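You operate a simulated robot arm through the tools that you are given. There is no shell and no other tool. Be economical: measure what you need, move in short steps, check, and stop when the job is done.

You run a simulated robot arm. Do the job below in one go: nothing can be reset, and whatever is moved stays where it is left.

TASK
Take the tall tin on the end of the long bench by the fineness meter and put it away on the top of the long table. Put the green block labelled "No 57" from the end of the long bench by the fineness meter on top of the gear there and the green block labelled "No 63" on the slats of the feed table between the side boards. The order is free. Set down upright: tall tin.

It is judged by the outcome, as a careful person would: the job done as asked, and still so three seconds after it is handed in. It fails if anything else is knocked over, pushed out of place, dropped, spilled or broken.

THE ROBOT
A 7-joint arm with a fingered hand on a trunk, on a base that drives. Base frame: it is fixed to the floor where the robot stands at the start and does not move with it; the origin is under the middle of the robot, x ahead of it, y to its left, z up; the surface under the hand at the start is at about z = 0.85. Lengths are in m, angles in degrees, forces in N, time in s.
Its first joint turns from -166.0 to 166.0 degrees. Places, roughly: slats of the feed table between the side boards [-0.6, -4.5, 0.5]; top of the long table [-0.3, 0.8, 0.8]. Payload 3.7 kg.
The TCP is the grasp point between the finger pads, 0.025 m short of the fingertips. In the tool frame z runs along the fingers and y along their closing line. Largest opening 0.088 m; the body of the gripper starts 0.029 m behind the TCP. The gripper is a hand of 5 fingers: y runs from the thumb to the fingers, the wrist lies at [-0.013, -0.106, -0.174] in the tool frame.
Orientation is that of the tool frame in the base frame, as a unit quaternion [w, x, y, z]. With the fingers straight down and the wrist toward the robot, the tool's x, y and z point along [0, 1, 0], [1, 0, 0] and [0, 0, -1] of the base frame.

THE INTERFACE
- The arm moves only by the tool step_arm. Its argument "series" is one flat list of numbers, 6 for each row, row after row: the shift along the base's x, y, z in m, then the turn, a rotation vector about the base's x, y, z in degrees. In form: [tx, ty, tz, wx, wy, wz, tx, ty, tz, wx, wy, wz, ...]. A call has 1 to 20 rows; each row shifts and turns the commanded pose from where the row before left it. A row lasts 0.2 s, in which the tool goes at most 0.05 m and 8.6 degrees; a call with a longer step from one row to the next is refused whole. A pose out of reach is approached as far as the arm can. The call stops where the force on the tool passes 40 N (or 10 N more than at its start, if that is more) or the arm is blocked; 0.2 s more then pass. In this call time passes only in rows, and 0.2 s behind the last. The reply holds the time, the measured pose of the TCP, the force on the tool along the base axes, the opening and the grip force, in the units named above and with some noise, with the torque about the TCP (base axes, N m) and any sound that the robot's microphone picked up.
- Cameras (640 x 400 px; columns grow to the right, rows downward): "scene" is now at [0.1582, 0.2667, 1.2565]; the picture's right is [0.58, -0.82, 0.00], its down [-0.68, -0.48, -0.55] and it looks along [0.45, 0.32, -0.83] (base axes); focal length 214 px, centre (320, 200). "wrist" rides on the gripper at [0.059, -0.079, -0.105] in the tool frame; the picture's right is [-0.73, 0.32, -0.61], its down [-0.62, -0.68, 0.38] and it looks along [-0.29, 0.66, 0.70] (tool axes); focal length 234 px, centre (320, 200). There is no depth. A picture from a camera that has moved, and an enlarged one, comes with that camera's place and axes in the base frame and with its lens.
- get_image(camera): a new picture of that camera. It takes no simulated time.
- steer(legs): drives the robot by 1 to 6 legs, each [ahead, left, turn to the left] in m, m and degrees, along the robot's own axes; the way and the turn of a leg run together, so that a leg with both is an arc; at most 1.5 m and 180 degrees a leg. The arm and the cameras ride along, it lands a little off, and it stops where it bumps. It gives what a move gives.
- set_fingers(index, middle, ring, little, thumb_bend, thumb_turn): sets how far each is bent, from 0 (flat) to 100 (curled in); at 30 the hand is open as for a grip, at 70 the pads meet at the TCP. One left out holds its place. A second passes; each finger stops where it meets its share of the squeeze, and holds until it gets a number again. It is the only way to open and close the hand. It gives what a move gives, with no picture; readings hold the bend of each and the force on index, middle, ring, little, thumb and palm. thumb_turn goes from beside the hand (0) to across from the fingers (100), as for a grip.
- head_to(pan, tilt): turns the head with the scene camera to pan (to the left, within 120 degrees either way) and tilt (down, from -29 to 69), counted from straight ahead of the robot. It gives what a move gives.
- inspect(camera, box): a new picture of the part [left, top, right, bottom] of that camera's present view, enlarged. It takes no simulated time.
- job_done(): hands the job in; it is judged then, once.

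Work in short steps. Places have to be worked out from the pictures, the camera data and where the tool is seen: move nearer, look again, correct. Check each grasp and each placing, and mend what went wrong. You have 165 turns and 128 pictures in all, those below and enlarged ones among them. Open the gripper and draw the arm clear of the work before you hand the job in, unless the task says otherwise; then end with one line.

The tools are called by a JSON object that holds its "api" and its "payload". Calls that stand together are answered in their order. step_arm: Moves the arm, as the interface text tells. Its arguments: {"type":"object","properties":{"series":{"type":"array","items":{"type":"number"}}},"required":["series"]} The other tools are called the same way: set_fingers (index, middle, ring, little, thumb_bend, thumb_turn) moves the fingers one by one; steer (legs) drives the base; head_to (pan, tilt) turns the head that bears the scene camera; get_image (camera) takes a picture; inspect (camera, box) takes an enlarged picture of a part of a camera's view; job_done () hands the job in.

At the start:

```text
time: 0.0
eef_pos: [0.7814, -0.0135, 1.1678]
tool_rot: [0.001, 0.707, 0.707, 0.0]
force: [0.0, 0.1, 0.6]
ft_torque: [-0.03, 0.03, 0.02]
finger_gap: 0.0876
finger_force: 0.1
shape: jaw
bend: [30.0, 30.0, 30.0, 30.0, 30.0, 98.0]
finger forces: [0.1, 0.0, 0.0, 0.1, 0.1, 0.0]
robot x, y, heading: [-0.0016, -0.0003, 0.0]
head pan, tilt: [35.1, 56.4]
```

scene: 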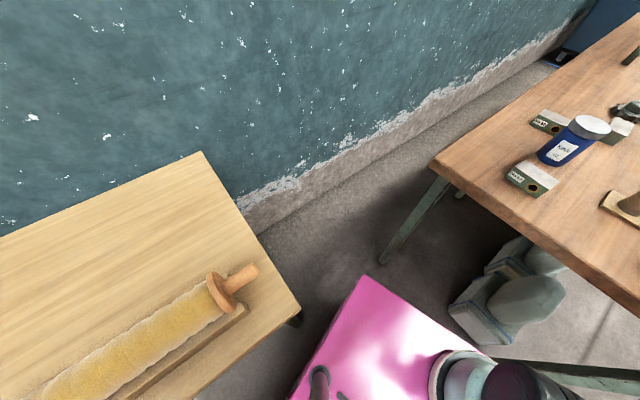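
wrist: 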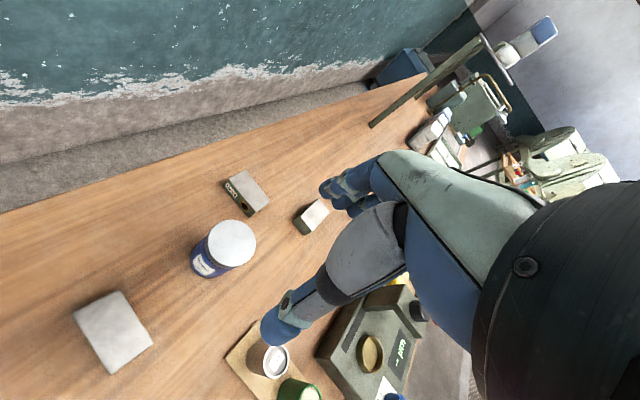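

The tin and blocks are on the bench ahead. I turn the head ahead to see the bench end properly.

{"api": "head_to", "payload": {"pan": 0, "tilt": 45}}

{"api": "get_image", "payload": {"camera": "scene"}}

```text
time: 1.0
eef_pos: [0.7815, -0.0143, 1.1667]
tool_rot: [0.0, 0.707, 0.707, 0.0]
force: [-0.2, 0.6, -0.1]
ft_torque: [-0.01, 0.02, 0.03]
finger_gap: 0.0876
finger_force: 0.1
shape: jaw
bend: [30.0, 30.0, 30.0, 30.0, 30.0, 98.0]
finger forces: [0.0, 0.1, 0.0, 0.0, 0.1, 0.1]
robot x, y, heading: [0.0049, -0.0017, -0.1]
head pan, tilt: [0.0, 45.0]
```

```text
125 pictures are left
camera scene: at [0.1818, 0.2261, 1.2717], right [0.0, -1.0, 0.0], down [-0.71, 0.0, -0.71], along [0.71, 0.0, -0.71], focal length 214 px, centre (320, 200)
```

scene: 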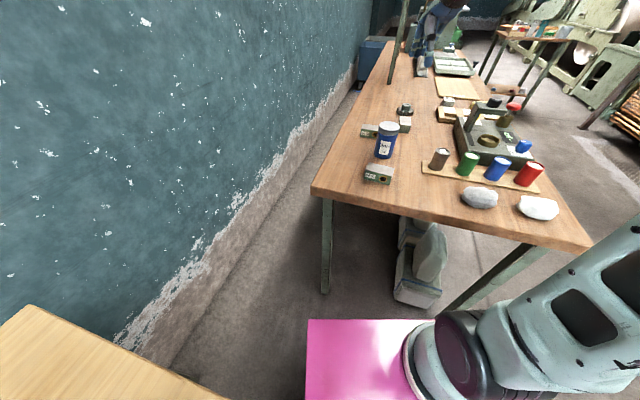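

The bench end holds the tin, blocks and a gear-like thing. I zoom in for labels.

{"api": "inspect", "payload": {"camera": "scene", "box": [330, 80, 450, 200]}}

{"api": "inspect", "payload": {"camera": "wrist", "box": [60, 140, 460, 400]}}

```text
3.33 times, centred on (390, 140) of scene
camera zoom: at [0.1818, 0.2261, 1.2717], right [0.0, -1.0, 0.0], down [-0.71, 0.0, -0.71], along [0.71, 0.0, -0.71], focal length 715 px, centre (87, 400)
```

zoom: 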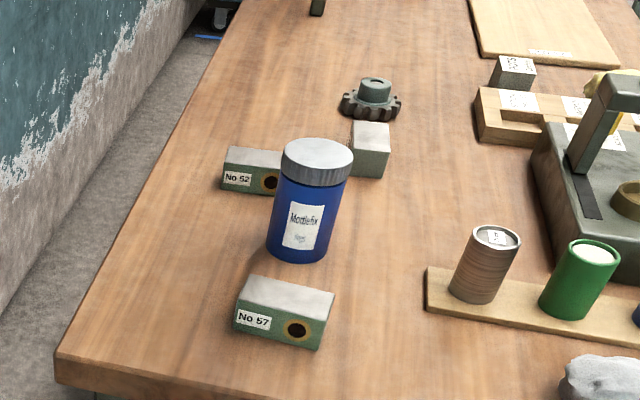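

```text
1.54 times, centred on (260, 270) of wrist
camera zoom: at [0.7028, 0.0447, 1.2727], right [0.32, -0.73, 0.61], down [-0.68, -0.62, -0.38], along [0.66, -0.29, -0.7], focal length 360 px, centre (412, 92)
```

zoom: 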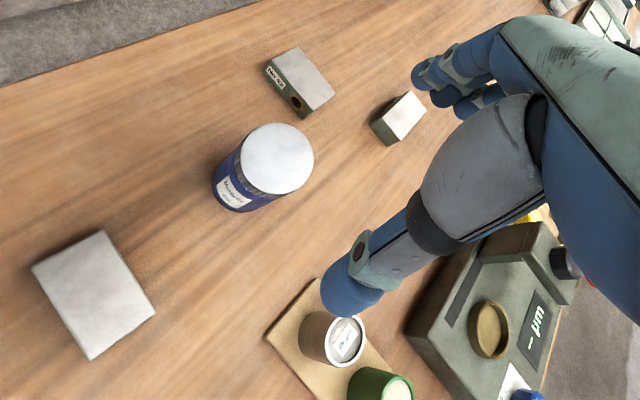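

Two blocks read No 57 and No 52; the third's label isn't visible. I zoom tighter on the third block and the rest of the bench.

{"api": "inspect", "payload": {"camera": "scene", "box": [390, 90, 470, 140]}}

{"api": "head_to", "payload": {"pan": 100, "tilt": 40}}

{"api": "get_image", "payload": {"camera": "scene"}}

{"api": "head_to", "payload": {"pan": -90, "tilt": 20}}

{"api": "get_image", "payload": {"camera": "scene"}}

```text
8.00 times, centred on (430, 115) of scene
camera zoom: at [0.1818, 0.2261, 1.2717], right [0.0, -1.0, 0.0], down [-0.71, 0.0, -0.71], along [0.71, 0.0, -0.71], focal length 1716 px, centre (-560, 880)
```

zoom: 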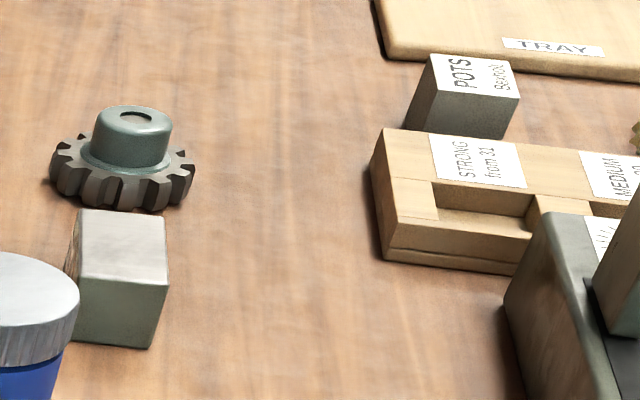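

```text
time: 2.8
eef_pos: [0.7808, -0.013, 1.1664]
tool_rot: [-0.001, 0.708, 0.707, 0.0]
force: [0.0, -0.5, 0.0]
ft_torque: [0.01, 0.0, 0.0]
finger_gap: 0.0878
finger_force: 0.0
shape: jaw
bend: [30.0, 30.0, 30.0, 30.0, 30.0, 98.0]
finger forces: [0.0, 0.0, 0.1, 0.0, 0.0, 0.1]
robot x, y, heading: [0.0027, -0.0003, 0.3]
head pan, tilt: [100.0, 40.0]
```

```text
121 pictures are left
camera scene: at [0.0858, 0.3098, 1.279], right [0.98, 0.17, 0.0], down [0.11, -0.63, -0.77], along [-0.13, 0.75, -0.64], focal length 214 px, centre (320, 200)
```

scene: 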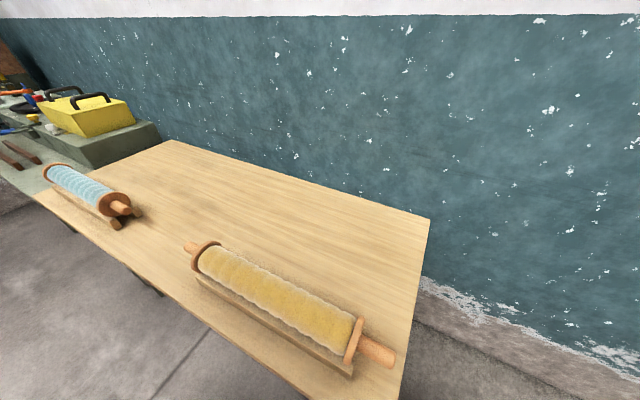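

```text
time: 5.6
eef_pos: [0.7813, -0.0129, 1.1682]
tool_rot: [0.0, 0.707, 0.707, 0.0]
force: [-0.3, 0.1, -0.1]
ft_torque: [-0.02, -0.02, -0.02]
finger_gap: 0.0874
finger_force: 0.0
shape: jaw
bend: [30.0, 30.0, 30.0, 30.0, 30.0, 98.0]
finger forces: [0.0, 0.1, 0.1, 0.0, 0.0, 0.0]
robot x, y, heading: [-0.0037, -0.0011, -0.1]
head pan, tilt: [-90.0, 20.0]
```

```text
120 pictures are left
camera scene: at [0.1005, 0.133, 1.3104], right [-1.0, 0.0, 0.0], down [0.0, 0.34, -0.94], along [0.0, -0.94, -0.34], focal length 214 px, centre (320, 200)
```

scene: 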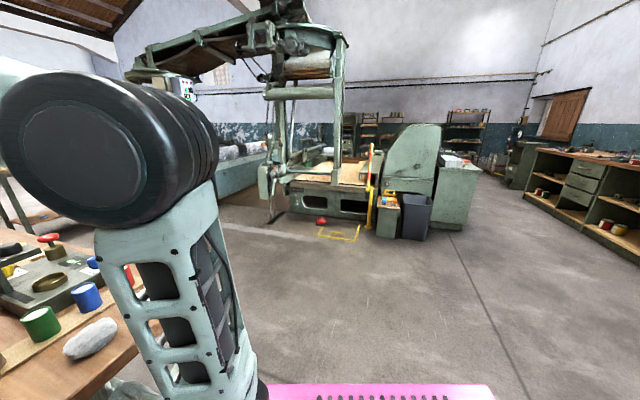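

Tin worked out at about (0.834, 0.003), cap top z≈0.957, diameter ≈0.07 from both cameras. I move over it, stopping above the cap.

{"api": "step_arm", "payload": {"series": [0.013, 0.004, -0.03, 0, 0, 0, 0.013, 0.004, -0.03, 0, 0, 0, 0.013, 0.004, -0.03, 0, 0, 0, 0.013, 0.004, -0.03, 0, 0, 0, 0, 0, -0.02, 0, 0, 0]}}

{"api": "get_image", "payload": {"camera": "wrist"}}

{"api": "head_to", "payload": {"pan": -15, "tilt": 35}}

{"api": "inspect", "payload": {"camera": "scene", "box": [160, 60, 400, 210]}}

```text
time: 6.8
eef_pos: [0.8331, 0.0045, 1.0253]
tool_rot: [0.0, 0.707, 0.707, 0.002]
force: [0.4, 0.5, -0.1]
ft_torque: [0.01, -0.02, 0.0]
finger_gap: 0.0878
finger_force: 0.1
shape: jaw
bend: [30.0, 30.0, 30.0, 30.0, 30.0, 98.0]
finger forces: [0.1, 0.1, 0.0, 0.1, 0.1, 0.1]
robot x, y, heading: [-0.0009, 0.0019, 0.1]
head pan, tilt: [-90.0, 20.0]
```

```text
119 pictures are left
camera wrist: at [0.7549, 0.0618, 1.131], right [0.32, -0.73, 0.61], down [-0.68, -0.62, -0.38], along [0.66, -0.29, -0.7], focal length 234 px, centre (320, 200)
```

wrist: 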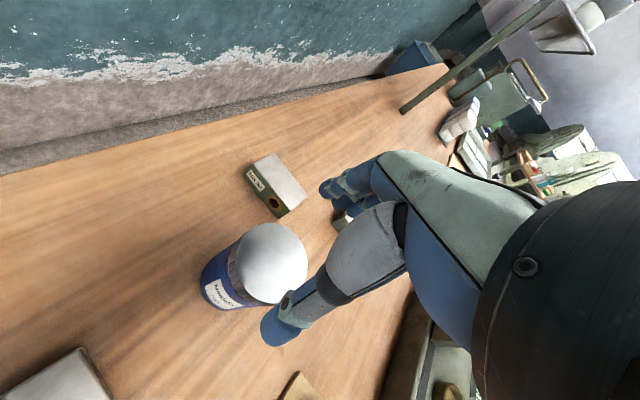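

```text
time: 8.2
eef_pos: [0.8335, 0.0044, 1.0259]
tool_rot: [0.001, 0.707, 0.707, 0.001]
force: [0.2, 0.9, -0.3]
ft_torque: [-0.02, -0.03, -0.04]
finger_gap: 0.0878
finger_force: 0.1
shape: jaw
bend: [30.0, 30.0, 30.0, 30.0, 30.0, 98.0]
finger forces: [0.0, 0.1, 0.0, 0.0, 0.0, 0.0]
robot x, y, heading: [-0.0018, 0.0007, 0.0]
head pan, tilt: [-15.0, 35.0]
```

```text
2.67 times, centred on (280, 135) of scene
camera zoom: at [0.1855, 0.2032, 1.2866], right [-0.26, -0.97, 0.0], down [-0.55, 0.15, -0.82], along [0.79, -0.21, -0.57], focal length 572 px, centre (427, 373)
```

zoom: 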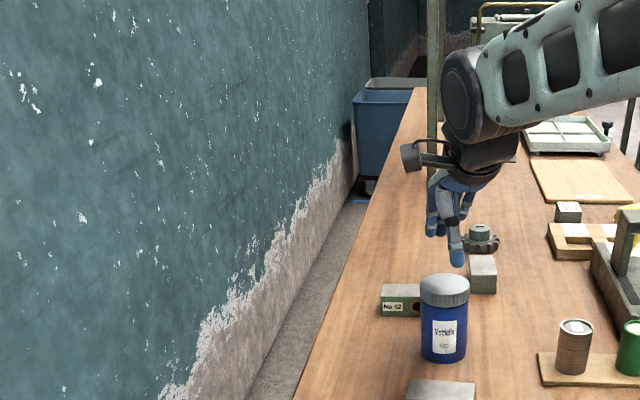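

TCP lies over the cap axis in both views. I open the fingers a bit wider, then descend.

{"api": "set_fingers", "payload": {"index": 22, "middle": 22, "ring": 22, "little": 22, "thumb_bend": 22}}

{"api": "step_arm", "payload": {"series": [0, 0, -0.02, 0, 0, 0, 0, 0, -0.02, 0, 0, 0, 0, 0, -0.02, 0, 0, 0]}}

{"api": "get_image", "payload": {"camera": "wrist"}}

{"api": "inspect", "payload": {"camera": "scene", "box": [280, 120, 380, 220]}}

```text
time: 9.2
eef_pos: [0.8332, 0.0055, 1.0265]
tool_rot: [0.0, 0.707, 0.707, 0.0]
force: [0.5, 0.0, -0.4]
ft_torque: [0.01, -0.01, 0.0]
finger_gap: 0.0997
finger_force: 0.0
shape: fingers
bend: [22.0, 22.0, 22.0, 22.0, 22.0, 98.0]
finger forces: [0.0, 0.0, 0.0, 0.0, 0.0, 0.0]
robot x, y, heading: [0.0005, 0.0042, -0.1]
head pan, tilt: [-15.0, 35.0]
```

```text
time: 10.1
eef_pos: [0.8326, 0.0048, 0.9657]
tool_rot: [0.0, 0.707, 0.707, 0.0]
force: [0.3, 0.3, 0.6]
ft_torque: [-0.01, 0.01, 0.01]
finger_gap: 0.0996
finger_force: 0.0
shape: fingers
bend: [22.0, 22.0, 22.0, 22.0, 22.0, 98.0]
finger forces: [0.0, 0.0, 0.0, 0.0, 0.1, 0.1]
robot x, y, heading: [0.0018, -0.0014, 0.3]
head pan, tilt: [-15.0, 35.0]
```

```text
117 pictures are left
camera wrist: at [0.7535, 0.0613, 1.0719], right [0.32, -0.73, 0.61], down [-0.68, -0.62, -0.38], along [0.66, -0.29, -0.7], focal length 234 px, centre (320, 200)
```

wrist: 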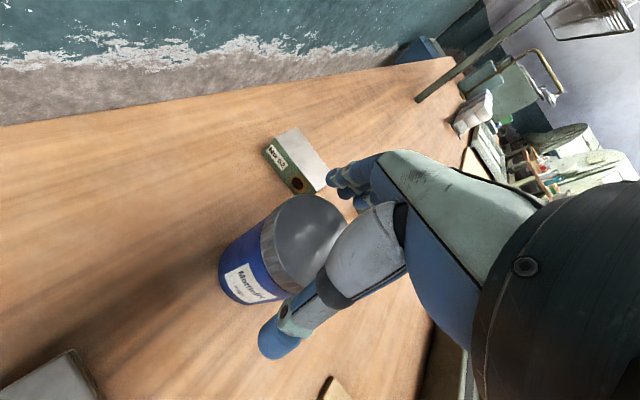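

```text
4.00 times, centred on (330, 170) of scene
camera zoom: at [0.1855, 0.2033, 1.2866], right [-0.26, -0.97, 0.0], down [-0.55, 0.15, -0.82], along [0.79, -0.21, -0.57], focal length 858 px, centre (280, 320)
```

zoom: 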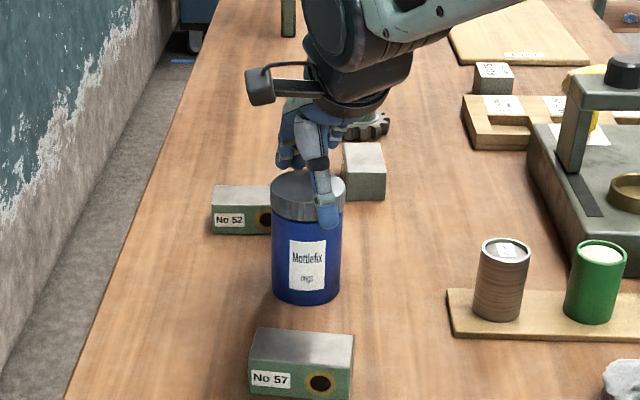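

Thumb is in front of and fingers behind the tin, with clearance. Continue down to z≈0.912.

{"api": "step_arm", "payload": {"series": [0, -0.001, -0.018, 0, 0, 0, 0, 0, -0.018, 0, 0, 0, 0, 0, -0.018, 0, 0, 0]}}

{"api": "inspect", "payload": {"camera": "scene", "box": [280, 120, 380, 220]}}

```text
time: 10.9
eef_pos: [0.8343, 0.0036, 0.9262]
tool_rot: [0.007, 0.707, 0.707, 0.009]
force: [-4.3, 1.2, 20.9]
ft_torque: [0.08, -0.16, -0.01]
finger_gap: 0.1081
finger_force: 15.0
shape: fingers
bend: [19.0, 22.0, 22.0, 22.0, 22.0, 97.0]
finger forces: [13.6, 0.0, 0.1, 0.1, 16.2, 0.1]
robot x, y, heading: [0.0004, 0.0035, 0.1]
head pan, tilt: [-15.0, 35.0]
stopped in row 3: the force on the tool passed its limit at 51 N (the readings are from after the stop); the commanded pose is now the measured one
```

```text
4.00 times, centred on (330, 170) of scene
camera zoom: at [0.1846, 0.2034, 1.2867], right [-0.26, -0.97, 0.0], down [-0.55, 0.15, -0.82], along [0.79, -0.21, -0.57], focal length 858 px, centre (280, 320)
```

zoom: 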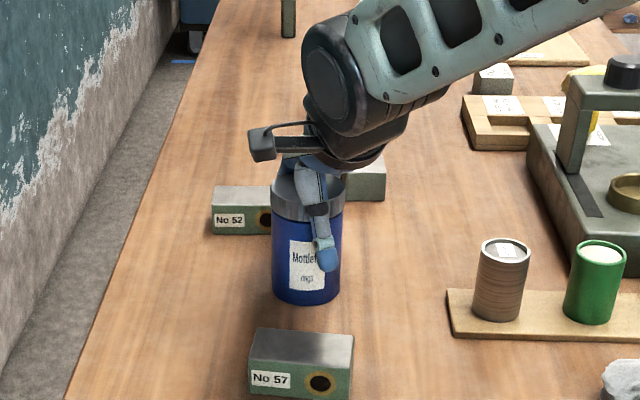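

The palm/web is against the cap, so this is deep enough. I lift 5 mm and close the fingers.

{"api": "step_arm", "payload": {"series": [0, 0, 0.006, 0, 0, 0]}}

{"api": "set_fingers", "payload": {"index": 60, "middle": 60, "ring": 60, "little": 60, "thumb_bend": 60}}

{"api": "inspect", "payload": {"camera": "scene", "box": [280, 120, 380, 220]}}

{"api": "get_image", "payload": {"camera": "wrist"}}

```text
time: 11.3
eef_pos: [0.834, 0.0029, 0.9291]
tool_rot: [0.004, 0.707, 0.707, 0.006]
force: [-2.2, 0.7, 5.7]
ft_torque: [0.02, -0.13, 0.05]
finger_gap: 0.1062
finger_force: 6.7
shape: fingers
bend: [20.0, 22.0, 22.0, 22.0, 22.0, 97.0]
finger forces: [6.9, 0.1, 0.0, 0.0, 6.7, 0.0]
robot x, y, heading: [-0.0023, -0.0, -0.1]
head pan, tilt: [-15.0, 35.0]
```

```text
time: 12.3
eef_pos: [0.8345, 0.0027, 0.9286]
tool_rot: [0.005, 0.707, 0.707, 0.007]
force: [0.8, 0.7, 18.5]
ft_torque: [-0.01, -0.64, 0.03]
finger_gap: 0.0736
finger_force: 39.9
shape: fingers
bend: [24.0, 47.0, 54.0, 60.0, 59.0, 95.0]
finger forces: [24.9, 11.2, 3.5, 0.1, 39.4, 0.0]
robot x, y, heading: [-0.0004, 0.0006, -0.0]
head pan, tilt: [-15.0, 35.0]
```

```text
4.00 times, centred on (330, 170) of scene
camera zoom: at [0.1849, 0.2033, 1.2867], right [-0.26, -0.97, 0.0], down [-0.55, 0.15, -0.82], along [0.79, -0.21, -0.57], focal length 858 px, centre (280, 320)
```

zoom: 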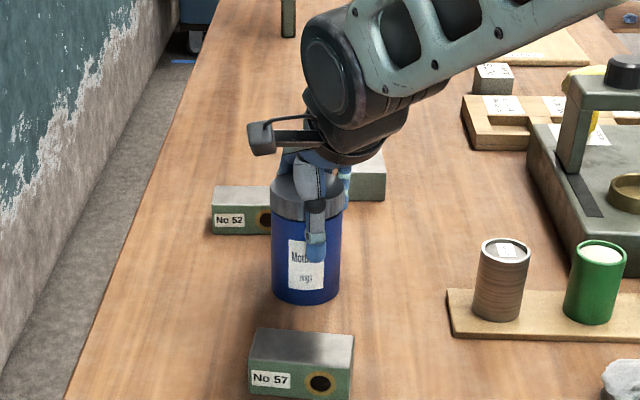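

```text
113 pictures are left
camera wrist: at [0.7548, 0.0604, 1.0338], right [0.31, -0.73, 0.61], down [-0.67, -0.62, -0.4], along [0.67, -0.29, -0.69], focal length 234 px, centre (320, 200)
```

wrist: 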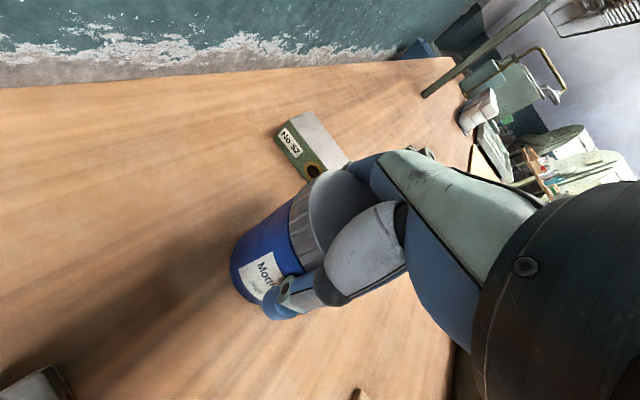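

The index is wedged on the cap too high up the finger, so I'd rather regrip with the pads on the cap side: open, lift ~12 mm, close again.

{"api": "set_fingers", "payload": {"index": 22, "middle": 22, "ring": 22, "little": 22, "thumb_bend": 22}}

{"api": "step_arm", "payload": {"series": [0, 0, 0.013, 0, 0, 0, 0, 0, 0, 0, 0, 0]}}

{"api": "set_fingers", "payload": {"index": 60, "middle": 60, "ring": 60, "little": 60, "thumb_bend": 60}}

{"api": "inspect", "payload": {"camera": "scene", "box": [280, 120, 380, 220]}}

```text
time: 13.3
eef_pos: [0.834, 0.0023, 0.9285]
tool_rot: [0.004, 0.707, 0.707, 0.007]
force: [0.2, 0.6, 5.6]
ft_torque: [0.01, -0.02, -0.02]
finger_gap: 0.1047
finger_force: 5.9
shape: fingers
bend: [20.0, 22.0, 22.0, 22.0, 22.0, 97.0]
finger forces: [6.5, 0.0, 0.0, 0.0, 5.5, 0.0]
robot x, y, heading: [0.0007, -0.0009, -0.1]
head pan, tilt: [-15.0, 35.0]
```

```text
time: 13.9
eef_pos: [0.8357, 0.004, 0.9417]
tool_rot: [0.003, 0.707, 0.707, 0.008]
force: [-0.3, 0.2, 0.6]
ft_torque: [0.04, -0.04, -0.03]
finger_gap: 0.1001
finger_force: 0.0
shape: fingers
bend: [22.0, 22.0, 22.0, 22.0, 22.0, 97.0]
finger forces: [0.0, 0.1, 0.0, 0.0, 0.0, 0.1]
robot x, y, heading: [0.003, -0.0047, -0.0]
head pan, tilt: [-15.0, 35.0]
```

```text
time: 14.9
eef_pos: [0.8353, 0.0038, 0.9421]
tool_rot: [0.005, 0.707, 0.707, 0.008]
force: [2.2, 0.0, 6.2]
ft_torque: [-0.01, -0.44, 0.05]
finger_gap: 0.0626
finger_force: 27.0
shape: fingers
bend: [35.0, 50.0, 55.0, 60.0, 50.0, 96.0]
finger forces: [17.7, 7.4, 2.6, 0.0, 25.5, 0.0]
robot x, y, heading: [-0.0023, 0.001, 0.0]
head pan, tilt: [-15.0, 35.0]
```

```text
4.00 times, centred on (330, 170) of scene
camera zoom: at [0.1854, 0.2033, 1.2866], right [-0.26, -0.97, 0.0], down [-0.55, 0.15, -0.82], along [0.79, -0.21, -0.57], focal length 858 px, centre (280, 320)
```

zoom: 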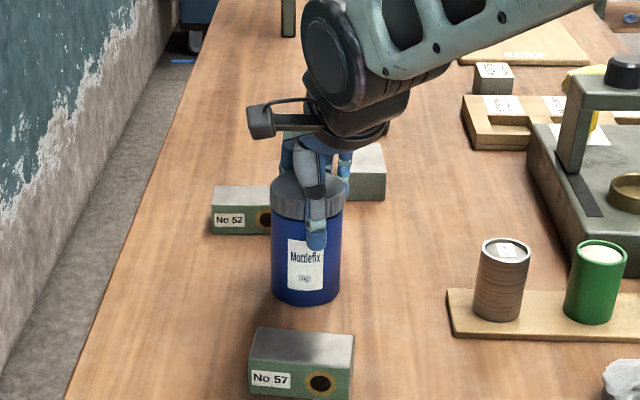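

Grip is now more even (thumb 25 N against index/middle/ring). Test lift 4 cm.

{"api": "step_arm", "payload": {"series": [0, 0, 0.01, 0, 0, 0, 0, 0, 0.015, 0, 0, 0, 0, 0, 0.015, 0, 0, 0]}}

{"api": "inspect", "payload": {"camera": "scene", "box": [280, 120, 380, 220]}}

```text
time: 15.7
eef_pos: [0.8348, 0.0023, 0.9818]
tool_rot: [0.005, 0.707, 0.707, 0.006]
force: [0.2, -0.2, -1.8]
ft_torque: [0.0, -0.01, 0.01]
finger_gap: 0.0617
finger_force: 22.4
shape: fingers
bend: [35.0, 51.0, 56.0, 60.0, 50.0, 96.0]
finger forces: [13.6, 6.6, 2.7, 0.0, 22.9, 0.0]
robot x, y, heading: [0.0007, -0.0005, 0.1]
head pan, tilt: [-15.0, 35.0]
```

```text
4.00 times, centred on (330, 170) of scene
camera zoom: at [0.1856, 0.2033, 1.2866], right [-0.26, -0.97, 0.0], down [-0.55, 0.15, -0.82], along [0.79, -0.21, -0.57], focal length 858 px, centre (280, 320)
```

zoom: 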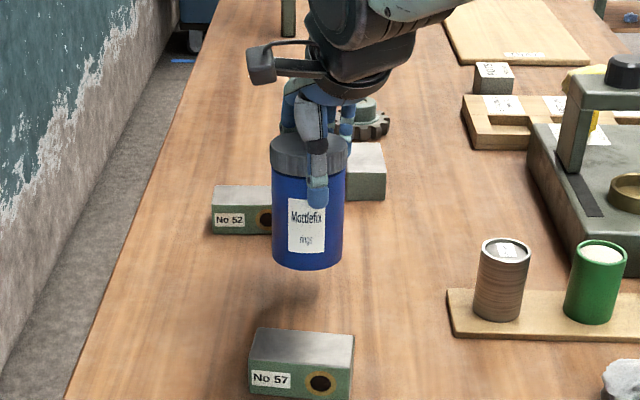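

Tin hangs upright in the hand. Next I lift to z≈1.1, draw in to radius 0.8, and swing the arm left toward the long table in arcs.

{"api": "step_arm", "payload": {"series": [-0.01, 0, 0.03, 0, 0, 0, -0.01, 0, 0.04, 0, 0, 0, -0.014, -0.002, 0.045, 0, 0, 0, -0.0014, 0.0481, 0, 0, 0, 3.444, -0.0043, 0.0479, 0, 0, 0, 3.444, -0.0072, 0.0475, 0, 0, 0, 3.444, -0.01, 0.047, 0, 0, 0, 3.444, -0.0128, 0.0463, 0, 0, 0, 3.444, -0.0156, 0.0455, 0, 0, 0, 3.444, -0.0183, 0.0445, 0, 0, 0, 3.444, -0.0209, 0.0433, 0, 0, 0, 3.444, -0.0235, 0.0419, 0, 0, 0, 3.444, -0.026, 0.0404, 0, 0, 0, 3.444, -0.0284, 0.0388, 0, 0, 0, 3.444, -0.0307, 0.037, 0, 0, 0, 3.444, -0.0328, 0.0351, 0, 0, 0, 3.444]}}

{"api": "step_arm", "payload": {"series": [-0.0349, 0.0331, 0, 0, 0, 3.444, -0.0368, 0.0309, 0, 0, 0, 3.444, -0.0386, 0.0287, 0, 0, 0, 3.444, -0.0402, 0.0263, 0, 0, 0, 3.444, -0.0418, 0.0238, 0, 0, 0, 3.444, -0.0431, 0.0213, 0, 0, 0, 3.444, -0.0443, 0.0187, 0, 0, 0, 3.444, -0.0454, 0.016, 0, 0, 0, 3.444, -0.0462, 0.0132, 0, 0, 0, 3.444, -0.0469, 0.0104, 0, 0, 0, 3.444, -0.0475, 0.0076, 0, 0, 0, 3.444, -0.0478, 0.0047, 0, 0, 0, 3.444, -0.048, 0.0018, 0, 0, 0, 3.444, -0.0481, -0.0011, 0, 0, 0, 3.444]}}

{"api": "head_to", "payload": {"pan": 90, "tilt": 35}}

{"api": "get_image", "payload": {"camera": "scene"}}

```text
time: 19.1
eef_pos: [0.5711, 0.5651, 1.0968]
tool_rot: [0.001, 0.385, 0.923, 0.008]
force: [0.5, 0.4, -1.9]
ft_torque: [0.01, 0.02, -0.01]
finger_gap: 0.0613
finger_force: 22.4
shape: fingers
bend: [35.0, 51.0, 57.0, 60.0, 50.0, 95.0]
finger forces: [13.5, 6.5, 2.7, 0.1, 21.9, 0.0]
robot x, y, heading: [-0.0027, 0.0003, 0.1]
head pan, tilt: [-15.0, 35.0]
```

```text
time: 22.3
eef_pos: [0.0007, 0.777, 1.0563]
tool_rot: [0.0, -0.008, 1.0, -0.001]
force: [-0.4, 0.4, -0.9]
ft_torque: [0.03, -0.03, 0.03]
finger_gap: 0.0607
finger_force: 21.6
shape: fingers
bend: [36.0, 52.0, 57.0, 60.0, 50.0, 95.0]
finger forces: [13.2, 6.4, 2.9, 0.1, 20.9, 0.0]
out of reach, approached as far as the arm can: row 11, 12, 13, 14
robot x, y, heading: [-0.0024, -0.004, -0.1]
head pan, tilt: [-15.0, 35.0]
stopped in row 14: the arm was blocked; the commanded pose is now the measured one
```

```text
time: 24.1
eef_pos: [-0.0001, 0.7761, 1.0576]
tool_rot: [-0.001, -0.009, 1.0, 0.0]
force: [0.7, 0.0, -1.4]
ft_torque: [0.02, 0.02, -0.01]
finger_gap: 0.0603
finger_force: 21.5
shape: fingers
bend: [36.0, 52.0, 57.0, 60.0, 50.0, 95.0]
finger forces: [13.2, 6.4, 3.0, 0.0, 20.8, 0.0]
robot x, y, heading: [-0.0038, -0.0017, -0.0]
head pan, tilt: [90.0, 35.0]
```

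```text
110 pictures are left
camera scene: at [0.1068, 0.3189, 1.2848], right [1.0, 0.0, -0.01], down [0.0, -0.58, -0.82], along [0.0, 0.82, -0.58], focal length 214 px, centre (320, 200)
```

scene: 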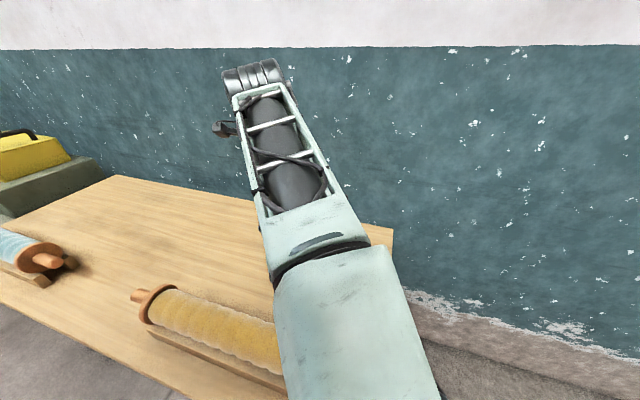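

The tin is at (0, 0.776), which is well inside the table top by my corner estimates (edge x≈0.33, far edge y≈0.94, roll at y≈0.5). I check with the wrist camera and lower part way.

{"api": "step_arm", "payload": {"series": [0, 0, -0.03, 0, 0, 0, 0, 0, -0.03, 0, 0, 0, 0, 0, -0.03, 0, 0, 0]}}

{"api": "get_image", "payload": {"camera": "wrist"}}

{"api": "get_image", "payload": {"camera": "scene"}}

```text
time: 24.9
eef_pos: [-0.0136, 0.7702, 0.9673]
tool_rot: [0.0, -0.014, 1.0, 0.002]
force: [0.3, -0.3, -1.0]
ft_torque: [0.01, 0.02, 0.03]
finger_gap: 0.0607
finger_force: 20.9
shape: fingers
bend: [36.0, 52.0, 57.0, 60.0, 50.0, 95.0]
finger forces: [13.1, 6.0, 2.8, 0.0, 20.4, 0.0]
robot x, y, heading: [-0.0011, 0.0014, 0.0]
head pan, tilt: [90.0, 35.0]
```

```text
109 pictures are left
camera wrist: at [-0.0685, 0.6885, 1.0738], right [0.72, 0.34, 0.61], down [0.64, -0.66, -0.39], along [0.27, 0.67, -0.69], focal length 234 px, centre (320, 200)
```

wrist: 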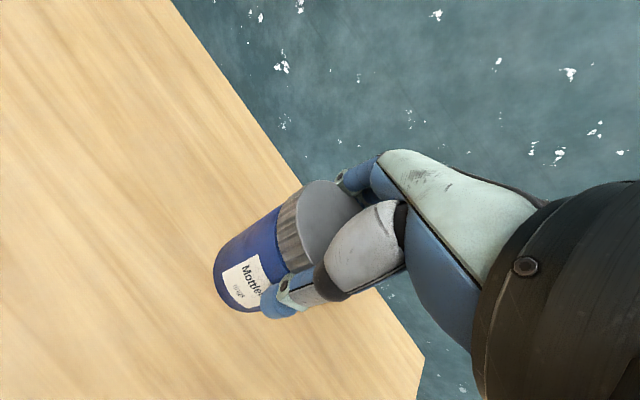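

```text
108 pictures are left
camera scene: at [0.1025, 0.3169, 1.2857], right [1.0, 0.0, 0.0], down [0.0, -0.58, -0.82], along [0.0, 0.82, -0.58], focal length 214 px, centre (320, 200)
```

scene: 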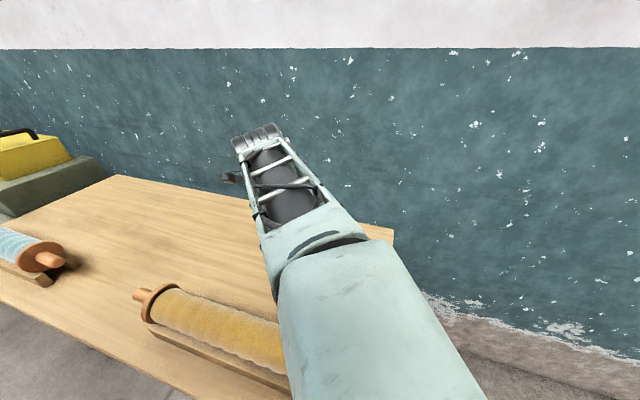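

Confirmed: tin is ~0.2 m from the far edge and over clear table. Lower gently until contact.

{"api": "step_arm", "payload": {"series": [0, 0, -0.03, 0, 0, 0, 0, 0, -0.025, 0, 0, 0, 0, 0, -0.007, 0, 0, 0, 0, 0, -0.005, 0, 0, 0]}}

{"api": "get_image", "payload": {"camera": "wrist"}}

```text
time: 25.9
eef_pos: [-0.0129, 0.769, 0.9056]
tool_rot: [0.0, -0.013, 1.0, 0.002]
force: [-0.1, -0.1, -0.7]
ft_torque: [-0.02, 0.0, 0.03]
finger_gap: 0.0608
finger_force: 20.8
shape: fingers
bend: [36.0, 52.0, 57.0, 60.0, 50.0, 95.0]
finger forces: [13.1, 6.0, 2.8, 0.0, 20.3, 0.1]
robot x, y, heading: [-0.0004, -0.0006, -0.1]
head pan, tilt: [90.0, 35.0]
```

```text
107 pictures are left
camera wrist: at [-0.0692, 0.687, 1.0095], right [0.72, 0.34, 0.61], down [0.64, -0.66, -0.39], along [0.27, 0.67, -0.69], focal length 234 px, centre (320, 200)
```

wrist: 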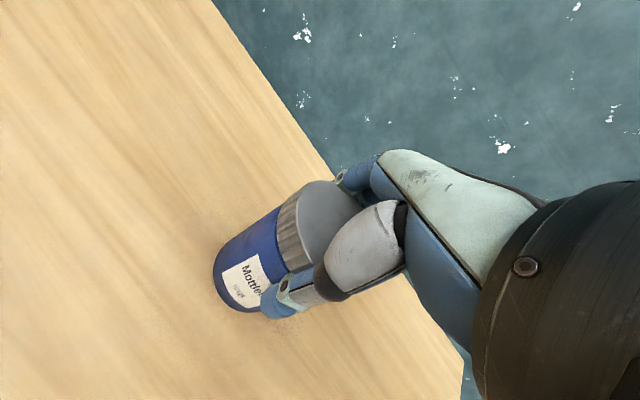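

Not yet in contact; continue in 3–4 mm steps.

{"api": "step_arm", "payload": {"series": [0, 0, -0.004, 0, 0, 0, 0, 0, -0.004, 0, 0, 0, 0, 0, -0.003, 0, 0, 0]}}

```text
time: 26.7
eef_pos: [-0.0127, 0.7676, 0.8955]
tool_rot: [0.0, -0.014, 1.0, 0.003]
force: [-0.2, -2.1, 6.6]
ft_torque: [0.03, 0.0, 0.02]
finger_gap: 0.0604
finger_force: 21.9
shape: fingers
bend: [36.0, 52.0, 57.0, 60.0, 50.0, 95.0]
finger forces: [13.4, 5.7, 2.7, 0.0, 21.9, 0.1]
robot x, y, heading: [0.0012, 0.0, 0.0]
head pan, tilt: [90.0, 35.0]
```

Contact at z=0.8955. Release and look before lifting.

{"api": "set_fingers", "payload": {"index": 20, "middle": 20, "ring": 20, "little": 20, "thumb_bend": 20}}

{"api": "get_image", "payload": {"camera": "wrist"}}

```text
time: 27.7
eef_pos: [-0.0114, 0.7679, 0.893]
tool_rot: [0.0, -0.014, 1.0, 0.001]
force: [-0.5, 0.4, 0.7]
ft_torque: [0.0, 0.0, -0.03]
finger_gap: 0.1035
finger_force: 0.4
shape: fingers
bend: [20.0, 20.0, 20.0, 20.0, 20.0, 97.0]
finger forces: [0.0, 0.0, 0.1, 0.0, 0.3, 0.0]
robot x, y, heading: [-0.0005, -0.0011, 0.2]
head pan, tilt: [90.0, 35.0]
```

```text
106 pictures are left
camera wrist: at [-0.0688, 0.6867, 0.9982], right [0.72, 0.34, 0.61], down [0.64, -0.66, -0.39], along [0.27, 0.67, -0.69], focal length 234 px, centre (320, 200)
```

wrist: 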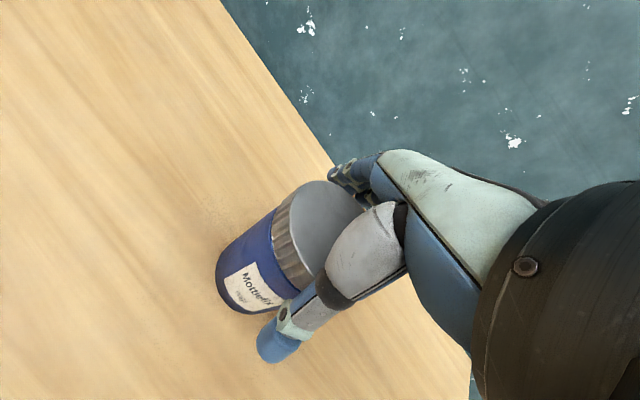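

Tin stands released; the thumb barely grazes, so I shift 5 mm toward the robot then lift straight up.

{"api": "step_arm", "payload": {"series": [0, -0.005, 0, 0, 0, 0, 0, 0, 0.02, 0, 0, 0, 0, 0, 0.03, 0, 0, 0, 0, 0, 0.04, 0, 0, 0, 0, 0, 0.05, 0, 0, 0, 0, 0, 0.05, 0, 0, 0, 0, 0, 0.04, 0, 0, 0]}}

{"api": "get_image", "payload": {"camera": "wrist"}}

```text
time: 29.5
eef_pos: [0.0165, 0.7563, 1.0976]
tool_rot: [0.003, 0.0, 1.0, -0.005]
force: [0.4, 0.3, -0.7]
ft_torque: [-0.04, 0.02, 0.02]
finger_gap: 0.1035
finger_force: 0.1
shape: fingers
bend: [20.0, 20.0, 20.0, 20.0, 20.0, 98.0]
finger forces: [0.1, 0.0, 0.0, 0.0, 0.0, 0.1]
out of reach, approached as far as the arm can: row 6, 7
robot x, y, heading: [-0.0031, 0.0019, 0.0]
head pan, tilt: [90.0, 35.0]
stopped in row 7: the arm was blocked; the commanded pose is now the measured one
```

```text
105 pictures are left
camera wrist: at [-0.0415, 0.6777, 1.2034], right [0.72, 0.33, 0.61], down [0.63, -0.68, -0.37], along [0.29, 0.65, -0.7], focal length 234 px, centre (320, 200)
```

wrist: 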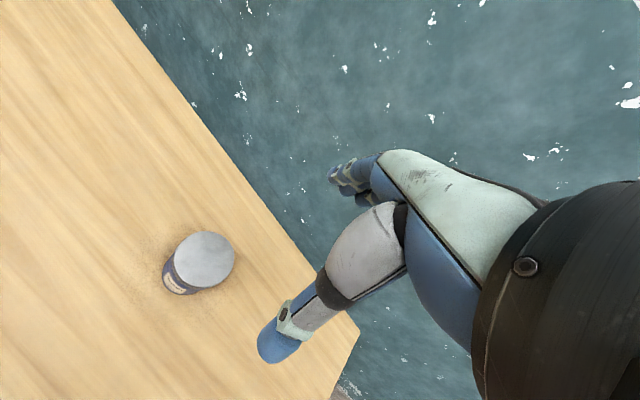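

The tin stands upright on the table. I swing the arm back over the bench.

{"api": "step_arm", "payload": {"series": [0.0467, -0.0025, 0, 0, 0, -3.6, 0.0465, -0.0054, 0, 0, 0, -3.6, 0.0461, -0.0082, 0, 0, 0, -3.6, 0.0455, -0.0111, 0, 0, 0, -3.6, 0.0447, -0.0139, 0, 0, 0, -3.6, 0.0438, -0.0166, 0, 0, 0, -3.6, 0.0426, -0.0193, 0, 0, 0, -3.6, 0.0414, -0.0219, 0, 0, 0, -3.6, 0.0399, -0.0244, 0, 0, 0, -3.6, 0.0383, -0.0268, 0, 0, 0, -3.6, 0.0366, -0.0291, 0, 0, 0, -3.6, 0.0347, -0.0314, 0, 0, 0, -3.6, 0.0327, -0.0335, 0, 0, 0, -3.6, 0.0306, -0.0354, 0, 0, 0, -3.6, 0.0283, -0.0372, 0, 0, 0, -3.6, 0.026, -0.0389, 0, 0, 0, -3.6, 0.0235, -0.0405, 0, 0, 0, -3.6, 0.021, -0.0418, 0, 0, 0, -3.6, 0.0183, -0.0431, 0, 0, 0, -3.6]}}

{"api": "step_arm", "payload": {"series": [0.0156, -0.0441, 0, 0, 0, -3.6, 0.0129, -0.045, 0, 0, 0, -3.6, 0.0101, -0.0457, 0, 0, 0, -3.6, 0.0072, -0.0462, 0, 0, 0, -3.6, 0.0043, -0.0466, 0, 0, 0, -3.6, 0.0015, -0.0468, 0, 0, 0, -3.6]}}

{"api": "head_to", "payload": {"pan": 0, "tilt": 40}}

{"api": "get_image", "payload": {"camera": "scene"}}

{"api": "get_image", "payload": {"camera": "wrist"}}

```text
time: 33.5
eef_pos: [0.6917, 0.2703, 1.1033]
tool_rot: [0.003, 0.558, 0.83, -0.005]
force: [0.1, 1.0, -0.4]
ft_torque: [-0.01, 0.03, 0.04]
finger_gap: 0.1037
finger_force: 0.1
shape: fingers
bend: [20.0, 20.0, 20.0, 20.0, 20.0, 97.0]
finger forces: [0.0, 0.0, 0.1, 0.0, 0.0, 0.1]
robot x, y, heading: [-0.0009, -0.0021, -0.4]
head pan, tilt: [90.0, 35.0]
```

```text
time: 34.9
eef_pos: [0.7437, -0.0044, 1.1011]
tool_rot: [0.0, 0.703, 0.712, -0.005]
force: [0.0, -0.1, 0.6]
ft_torque: [0.02, -0.03, -0.02]
finger_gap: 0.1037
finger_force: 0.1
shape: fingers
bend: [20.0, 20.0, 20.0, 20.0, 20.0, 97.0]
finger forces: [0.1, 0.0, 0.1, 0.0, 0.1, 0.0]
robot x, y, heading: [0.004, -0.0023, -0.2]
head pan, tilt: [90.0, 35.0]
```

```text
time: 36.5
eef_pos: [0.7449, -0.0048, 1.1015]
tool_rot: [0.001, 0.703, 0.711, -0.004]
force: [0.2, -0.9, 0.1]
ft_torque: [0.01, 0.05, 0.02]
finger_gap: 0.1037
finger_force: 0.1
shape: fingers
bend: [20.0, 20.0, 20.0, 20.0, 20.0, 97.0]
finger forces: [0.1, 0.0, 0.0, 0.0, 0.1, 0.1]
robot x, y, heading: [-0.0013, 0.0022, -0.1]
head pan, tilt: [0.0, 40.0]
```

```text
104 pictures are left
camera scene: at [0.1856, 0.2263, 1.279], right [0.0, -1.0, 0.0], down [-0.64, 0.0, -0.77], along [0.77, 0.0, -0.64], focal length 214 px, centre (320, 200)
```

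scene: 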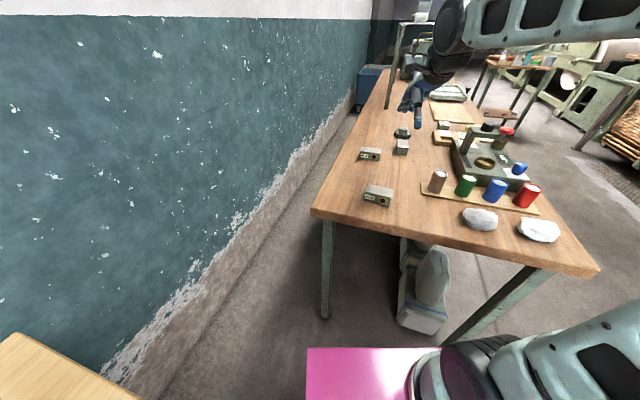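

```text
103 pictures are left
camera wrist: at [0.6657, 0.053, 1.2066], right [0.34, -0.72, 0.61], down [-0.68, -0.63, -0.37], along [0.66, -0.29, -0.7], focal length 234 px, centre (320, 200)
```

wrist: 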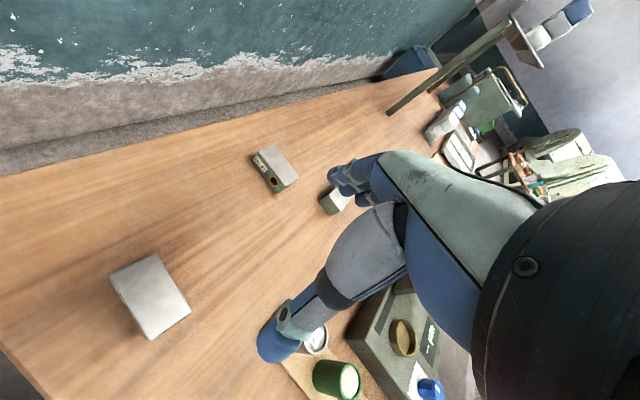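

Zoom for accurate geometry of block 57, the third block and the gear.

{"api": "inspect", "payload": {"camera": "scene", "box": [350, 120, 430, 210]}}

{"api": "inspect", "payload": {"camera": "wrist", "box": [80, 230, 240, 350]}}

```text
4.44 times, centred on (390, 165) of scene
camera zoom: at [0.1856, 0.2263, 1.279], right [0.0, -1.0, 0.0], down [-0.64, 0.0, -0.77], along [0.77, 0.0, -0.64], focal length 953 px, centre (9, 356)
```

zoom: 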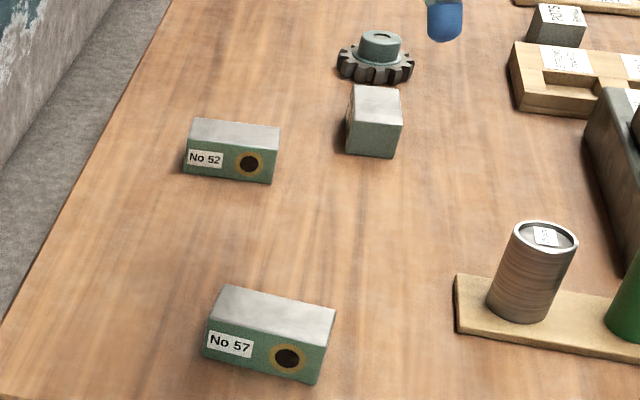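

```text
3.33 times, centred on (160, 290) of wrist
camera zoom: at [0.6657, 0.053, 1.2066], right [0.34, -0.72, 0.61], down [-0.68, -0.63, -0.37], along [0.66, -0.29, -0.7], focal length 781 px, centre (853, -100)
```

zoom: 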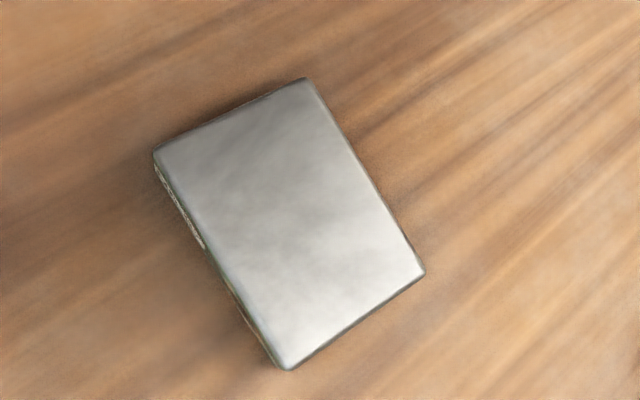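

Block 57: about 0.080×0.044×0.032, centre (0.708, 0.0445), top z≈0.882, long axis turned ~24°. I set a narrower opening, turn the hand −24.6° and come above it.

{"api": "set_fingers", "payload": {"index": 36, "middle": 36, "ring": 36, "little": 36, "thumb_bend": 36}}

{"api": "step_arm", "payload": {"series": [-0.0092, 0.0123, -0.03, 0, 0, -6.15, -0.0092, 0.0123, -0.03, 0, 0, -6.15, -0.0092, 0.0123, -0.03, 0, 0, -6.15, -0.0092, 0.0123, -0.03, 0, 0, -6.15, 0, 0, -0.03, 0, 0, 0]}}

{"api": "get_image", "payload": {"camera": "wrist"}}

{"api": "inspect", "payload": {"camera": "scene", "box": [340, 120, 430, 210]}}

```text
time: 37.5
eef_pos: [0.7446, -0.0049, 1.1009]
tool_rot: [0.001, 0.703, 0.711, -0.005]
force: [0.4, 0.3, 0.5]
ft_torque: [0.0, 0.04, 0.01]
finger_gap: 0.0724
finger_force: 0.1
shape: fingers
bend: [36.0, 36.0, 36.0, 36.0, 36.0, 97.0]
finger forces: [0.0, 0.0, 0.0, 0.0, 0.0, 0.1]
robot x, y, heading: [0.0022, 0.0013, -0.0]
head pan, tilt: [0.0, 40.0]
```

```text
time: 38.7
eef_pos: [0.7073, 0.0437, 0.9537]
tool_rot: [-0.001, 0.839, 0.545, -0.005]
force: [-0.1, -0.1, 0.2]
ft_torque: [0.0, -0.03, -0.02]
finger_gap: 0.0729
finger_force: 0.0
shape: fingers
bend: [36.0, 36.0, 36.0, 36.0, 36.0, 97.0]
finger forces: [0.0, 0.1, 0.0, 0.1, 0.1, 0.0]
robot x, y, heading: [0.0024, 0.0, 0.1]
head pan, tilt: [0.0, 40.0]
```

```text
100 pictures are left
camera wrist: at [0.6604, 0.1286, 1.059], right [0.0, -0.79, 0.61], down [-0.88, -0.29, -0.38], along [0.48, -0.54, -0.7], focal length 234 px, centre (320, 200)
```

wrist: 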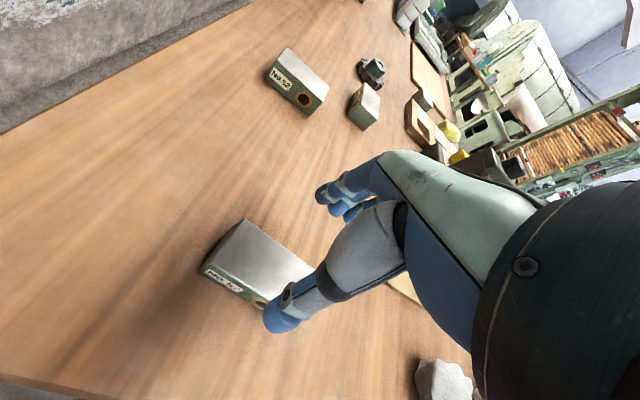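

```text
4.44 times, centred on (385, 165) of scene
camera zoom: at [0.1855, 0.2263, 1.279], right [0.0, -1.0, 0.0], down [-0.64, 0.0, -0.77], along [0.77, 0.0, -0.64], focal length 953 px, centre (31, 356)
```

zoom: 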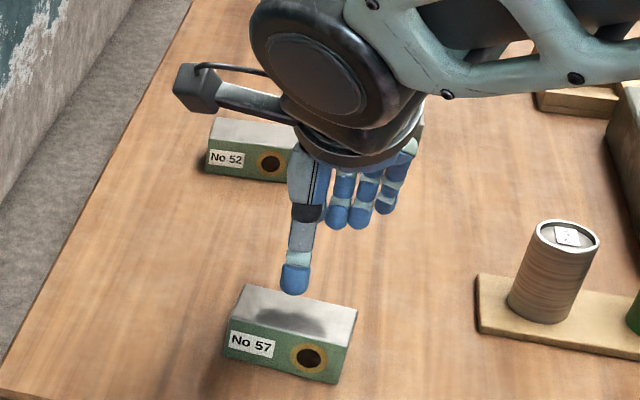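

Thumb sits over the block's near face line and the four fingers trail to the right, with the index behind the thumb. I shift 1 cm along the block's long axis toward the label end and descend toward z≈0.88.

{"api": "step_arm", "payload": {"series": [0.004, 0.009, -0.02, 0, 0, 0, 0, 0, -0.02, 0, 0, 0, 0, 0, -0.015, 0, 0, 0]}}

{"api": "inspect", "payload": {"camera": "scene", "box": [340, 120, 430, 210]}}

{"api": "get_image", "payload": {"camera": "wrist"}}

```text
time: 39.5
eef_pos: [0.7114, 0.0553, 0.8955]
tool_rot: [0.0, 0.838, 0.545, -0.005]
force: [0.9, 1.1, -0.1]
ft_torque: [0.01, 0.01, -0.01]
finger_gap: 0.0727
finger_force: 0.0
shape: fingers
bend: [36.0, 36.0, 36.0, 36.0, 36.0, 97.0]
finger forces: [0.0, 0.1, 0.0, 0.0, 0.1, 0.0]
robot x, y, heading: [0.0014, 0.0021, 0.1]
head pan, tilt: [0.0, 40.0]
```

```text
4.44 times, centred on (385, 165) of scene
camera zoom: at [0.1855, 0.2263, 1.279], right [0.0, -1.0, 0.0], down [-0.64, 0.0, -0.77], along [0.77, 0.0, -0.64], focal length 953 px, centre (31, 356)
```

zoom: 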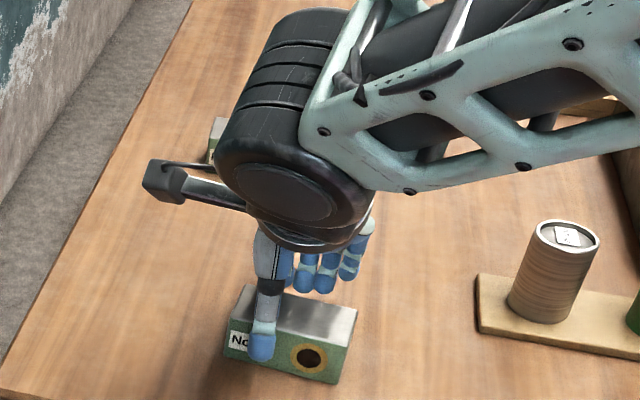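

```text
97 pictures are left
camera wrist: at [0.6647, 0.1397, 1.0019], right [0.01, -0.79, 0.61], down [-0.88, -0.3, -0.37], along [0.48, -0.54, -0.7], focal length 234 px, centre (320, 200)
```

wrist: 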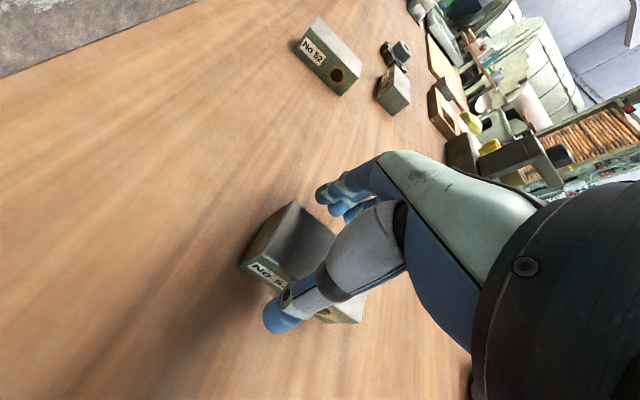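

Straddling the block properly. The third block's label side seems visible now to the wrist camera; zoom there, and lower the last bit.

{"api": "inspect", "payload": {"camera": "wrist", "box": [370, 35, 420, 120]}}

{"api": "step_arm", "payload": {"series": [0, 0, -0.008, 0, 0, 0, 0, 0, -0.008, 0, 0, 0]}}

```text
4.71 times, centred on (395, 78) of wrist
camera zoom: at [0.6647, 0.1397, 1.0019], right [0.01, -0.79, 0.61], down [-0.88, -0.3, -0.37], along [0.48, -0.54, -0.7], focal length 1102 px, centre (-33, 776)
```

zoom: 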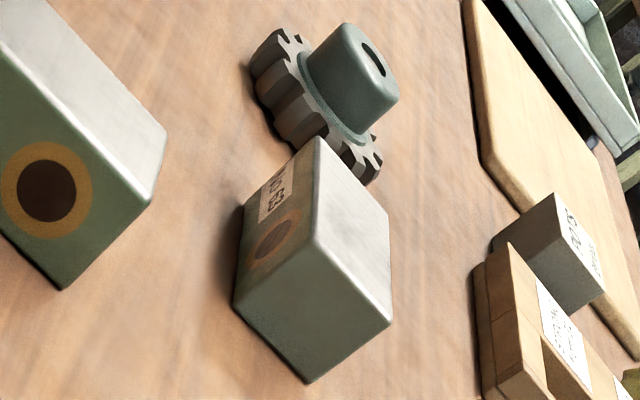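

```text
time: 40.1
eef_pos: [0.7109, 0.0537, 0.8808]
tool_rot: [0.0, 0.838, 0.546, -0.006]
force: [-0.2, -0.4, -1.1]
ft_torque: [0.0, 0.0, -0.01]
finger_gap: 0.0727
finger_force: 0.1
shape: fingers
bend: [36.0, 36.0, 36.0, 36.0, 36.0, 97.0]
finger forces: [0.1, 0.0, 0.0, 0.1, 0.1, 0.0]
robot x, y, heading: [0.0013, 0.0038, -0.1]
head pan, tilt: [0.0, 40.0]
```

Third block reads "No 63". Now close on block 57.

{"api": "set_fingers", "payload": {"index": 62, "middle": 62, "ring": 62, "little": 62, "thumb_bend": 62}}

{"api": "inspect", "payload": {"camera": "scene", "box": [340, 120, 430, 210]}}

```text
time: 41.1
eef_pos: [0.7113, 0.0541, 0.8806]
tool_rot: [0.0, 0.838, 0.546, -0.005]
force: [1.7, 0.0, 0.6]
ft_torque: [-0.09, -0.1, 0.06]
finger_gap: 0.0384
finger_force: 12.6
shape: fingers
bend: [54.0, 57.0, 58.0, 60.0, 52.0, 95.0]
finger forces: [4.7, 3.8, 2.8, 1.8, 11.9, 0.0]
robot x, y, heading: [0.003, 0.0011, -0.1]
head pan, tilt: [0.0, 40.0]
```

```text
4.44 times, centred on (385, 165) of scene
camera zoom: at [0.1857, 0.2263, 1.279], right [0.0, -1.0, 0.0], down [-0.64, 0.0, -0.77], along [0.77, 0.0, -0.64], focal length 953 px, centre (31, 356)
```

zoom: 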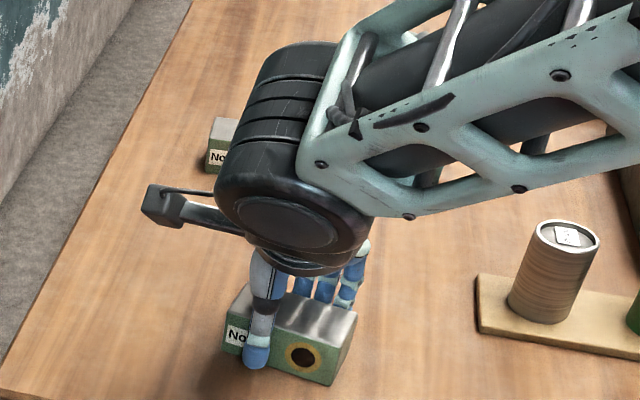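

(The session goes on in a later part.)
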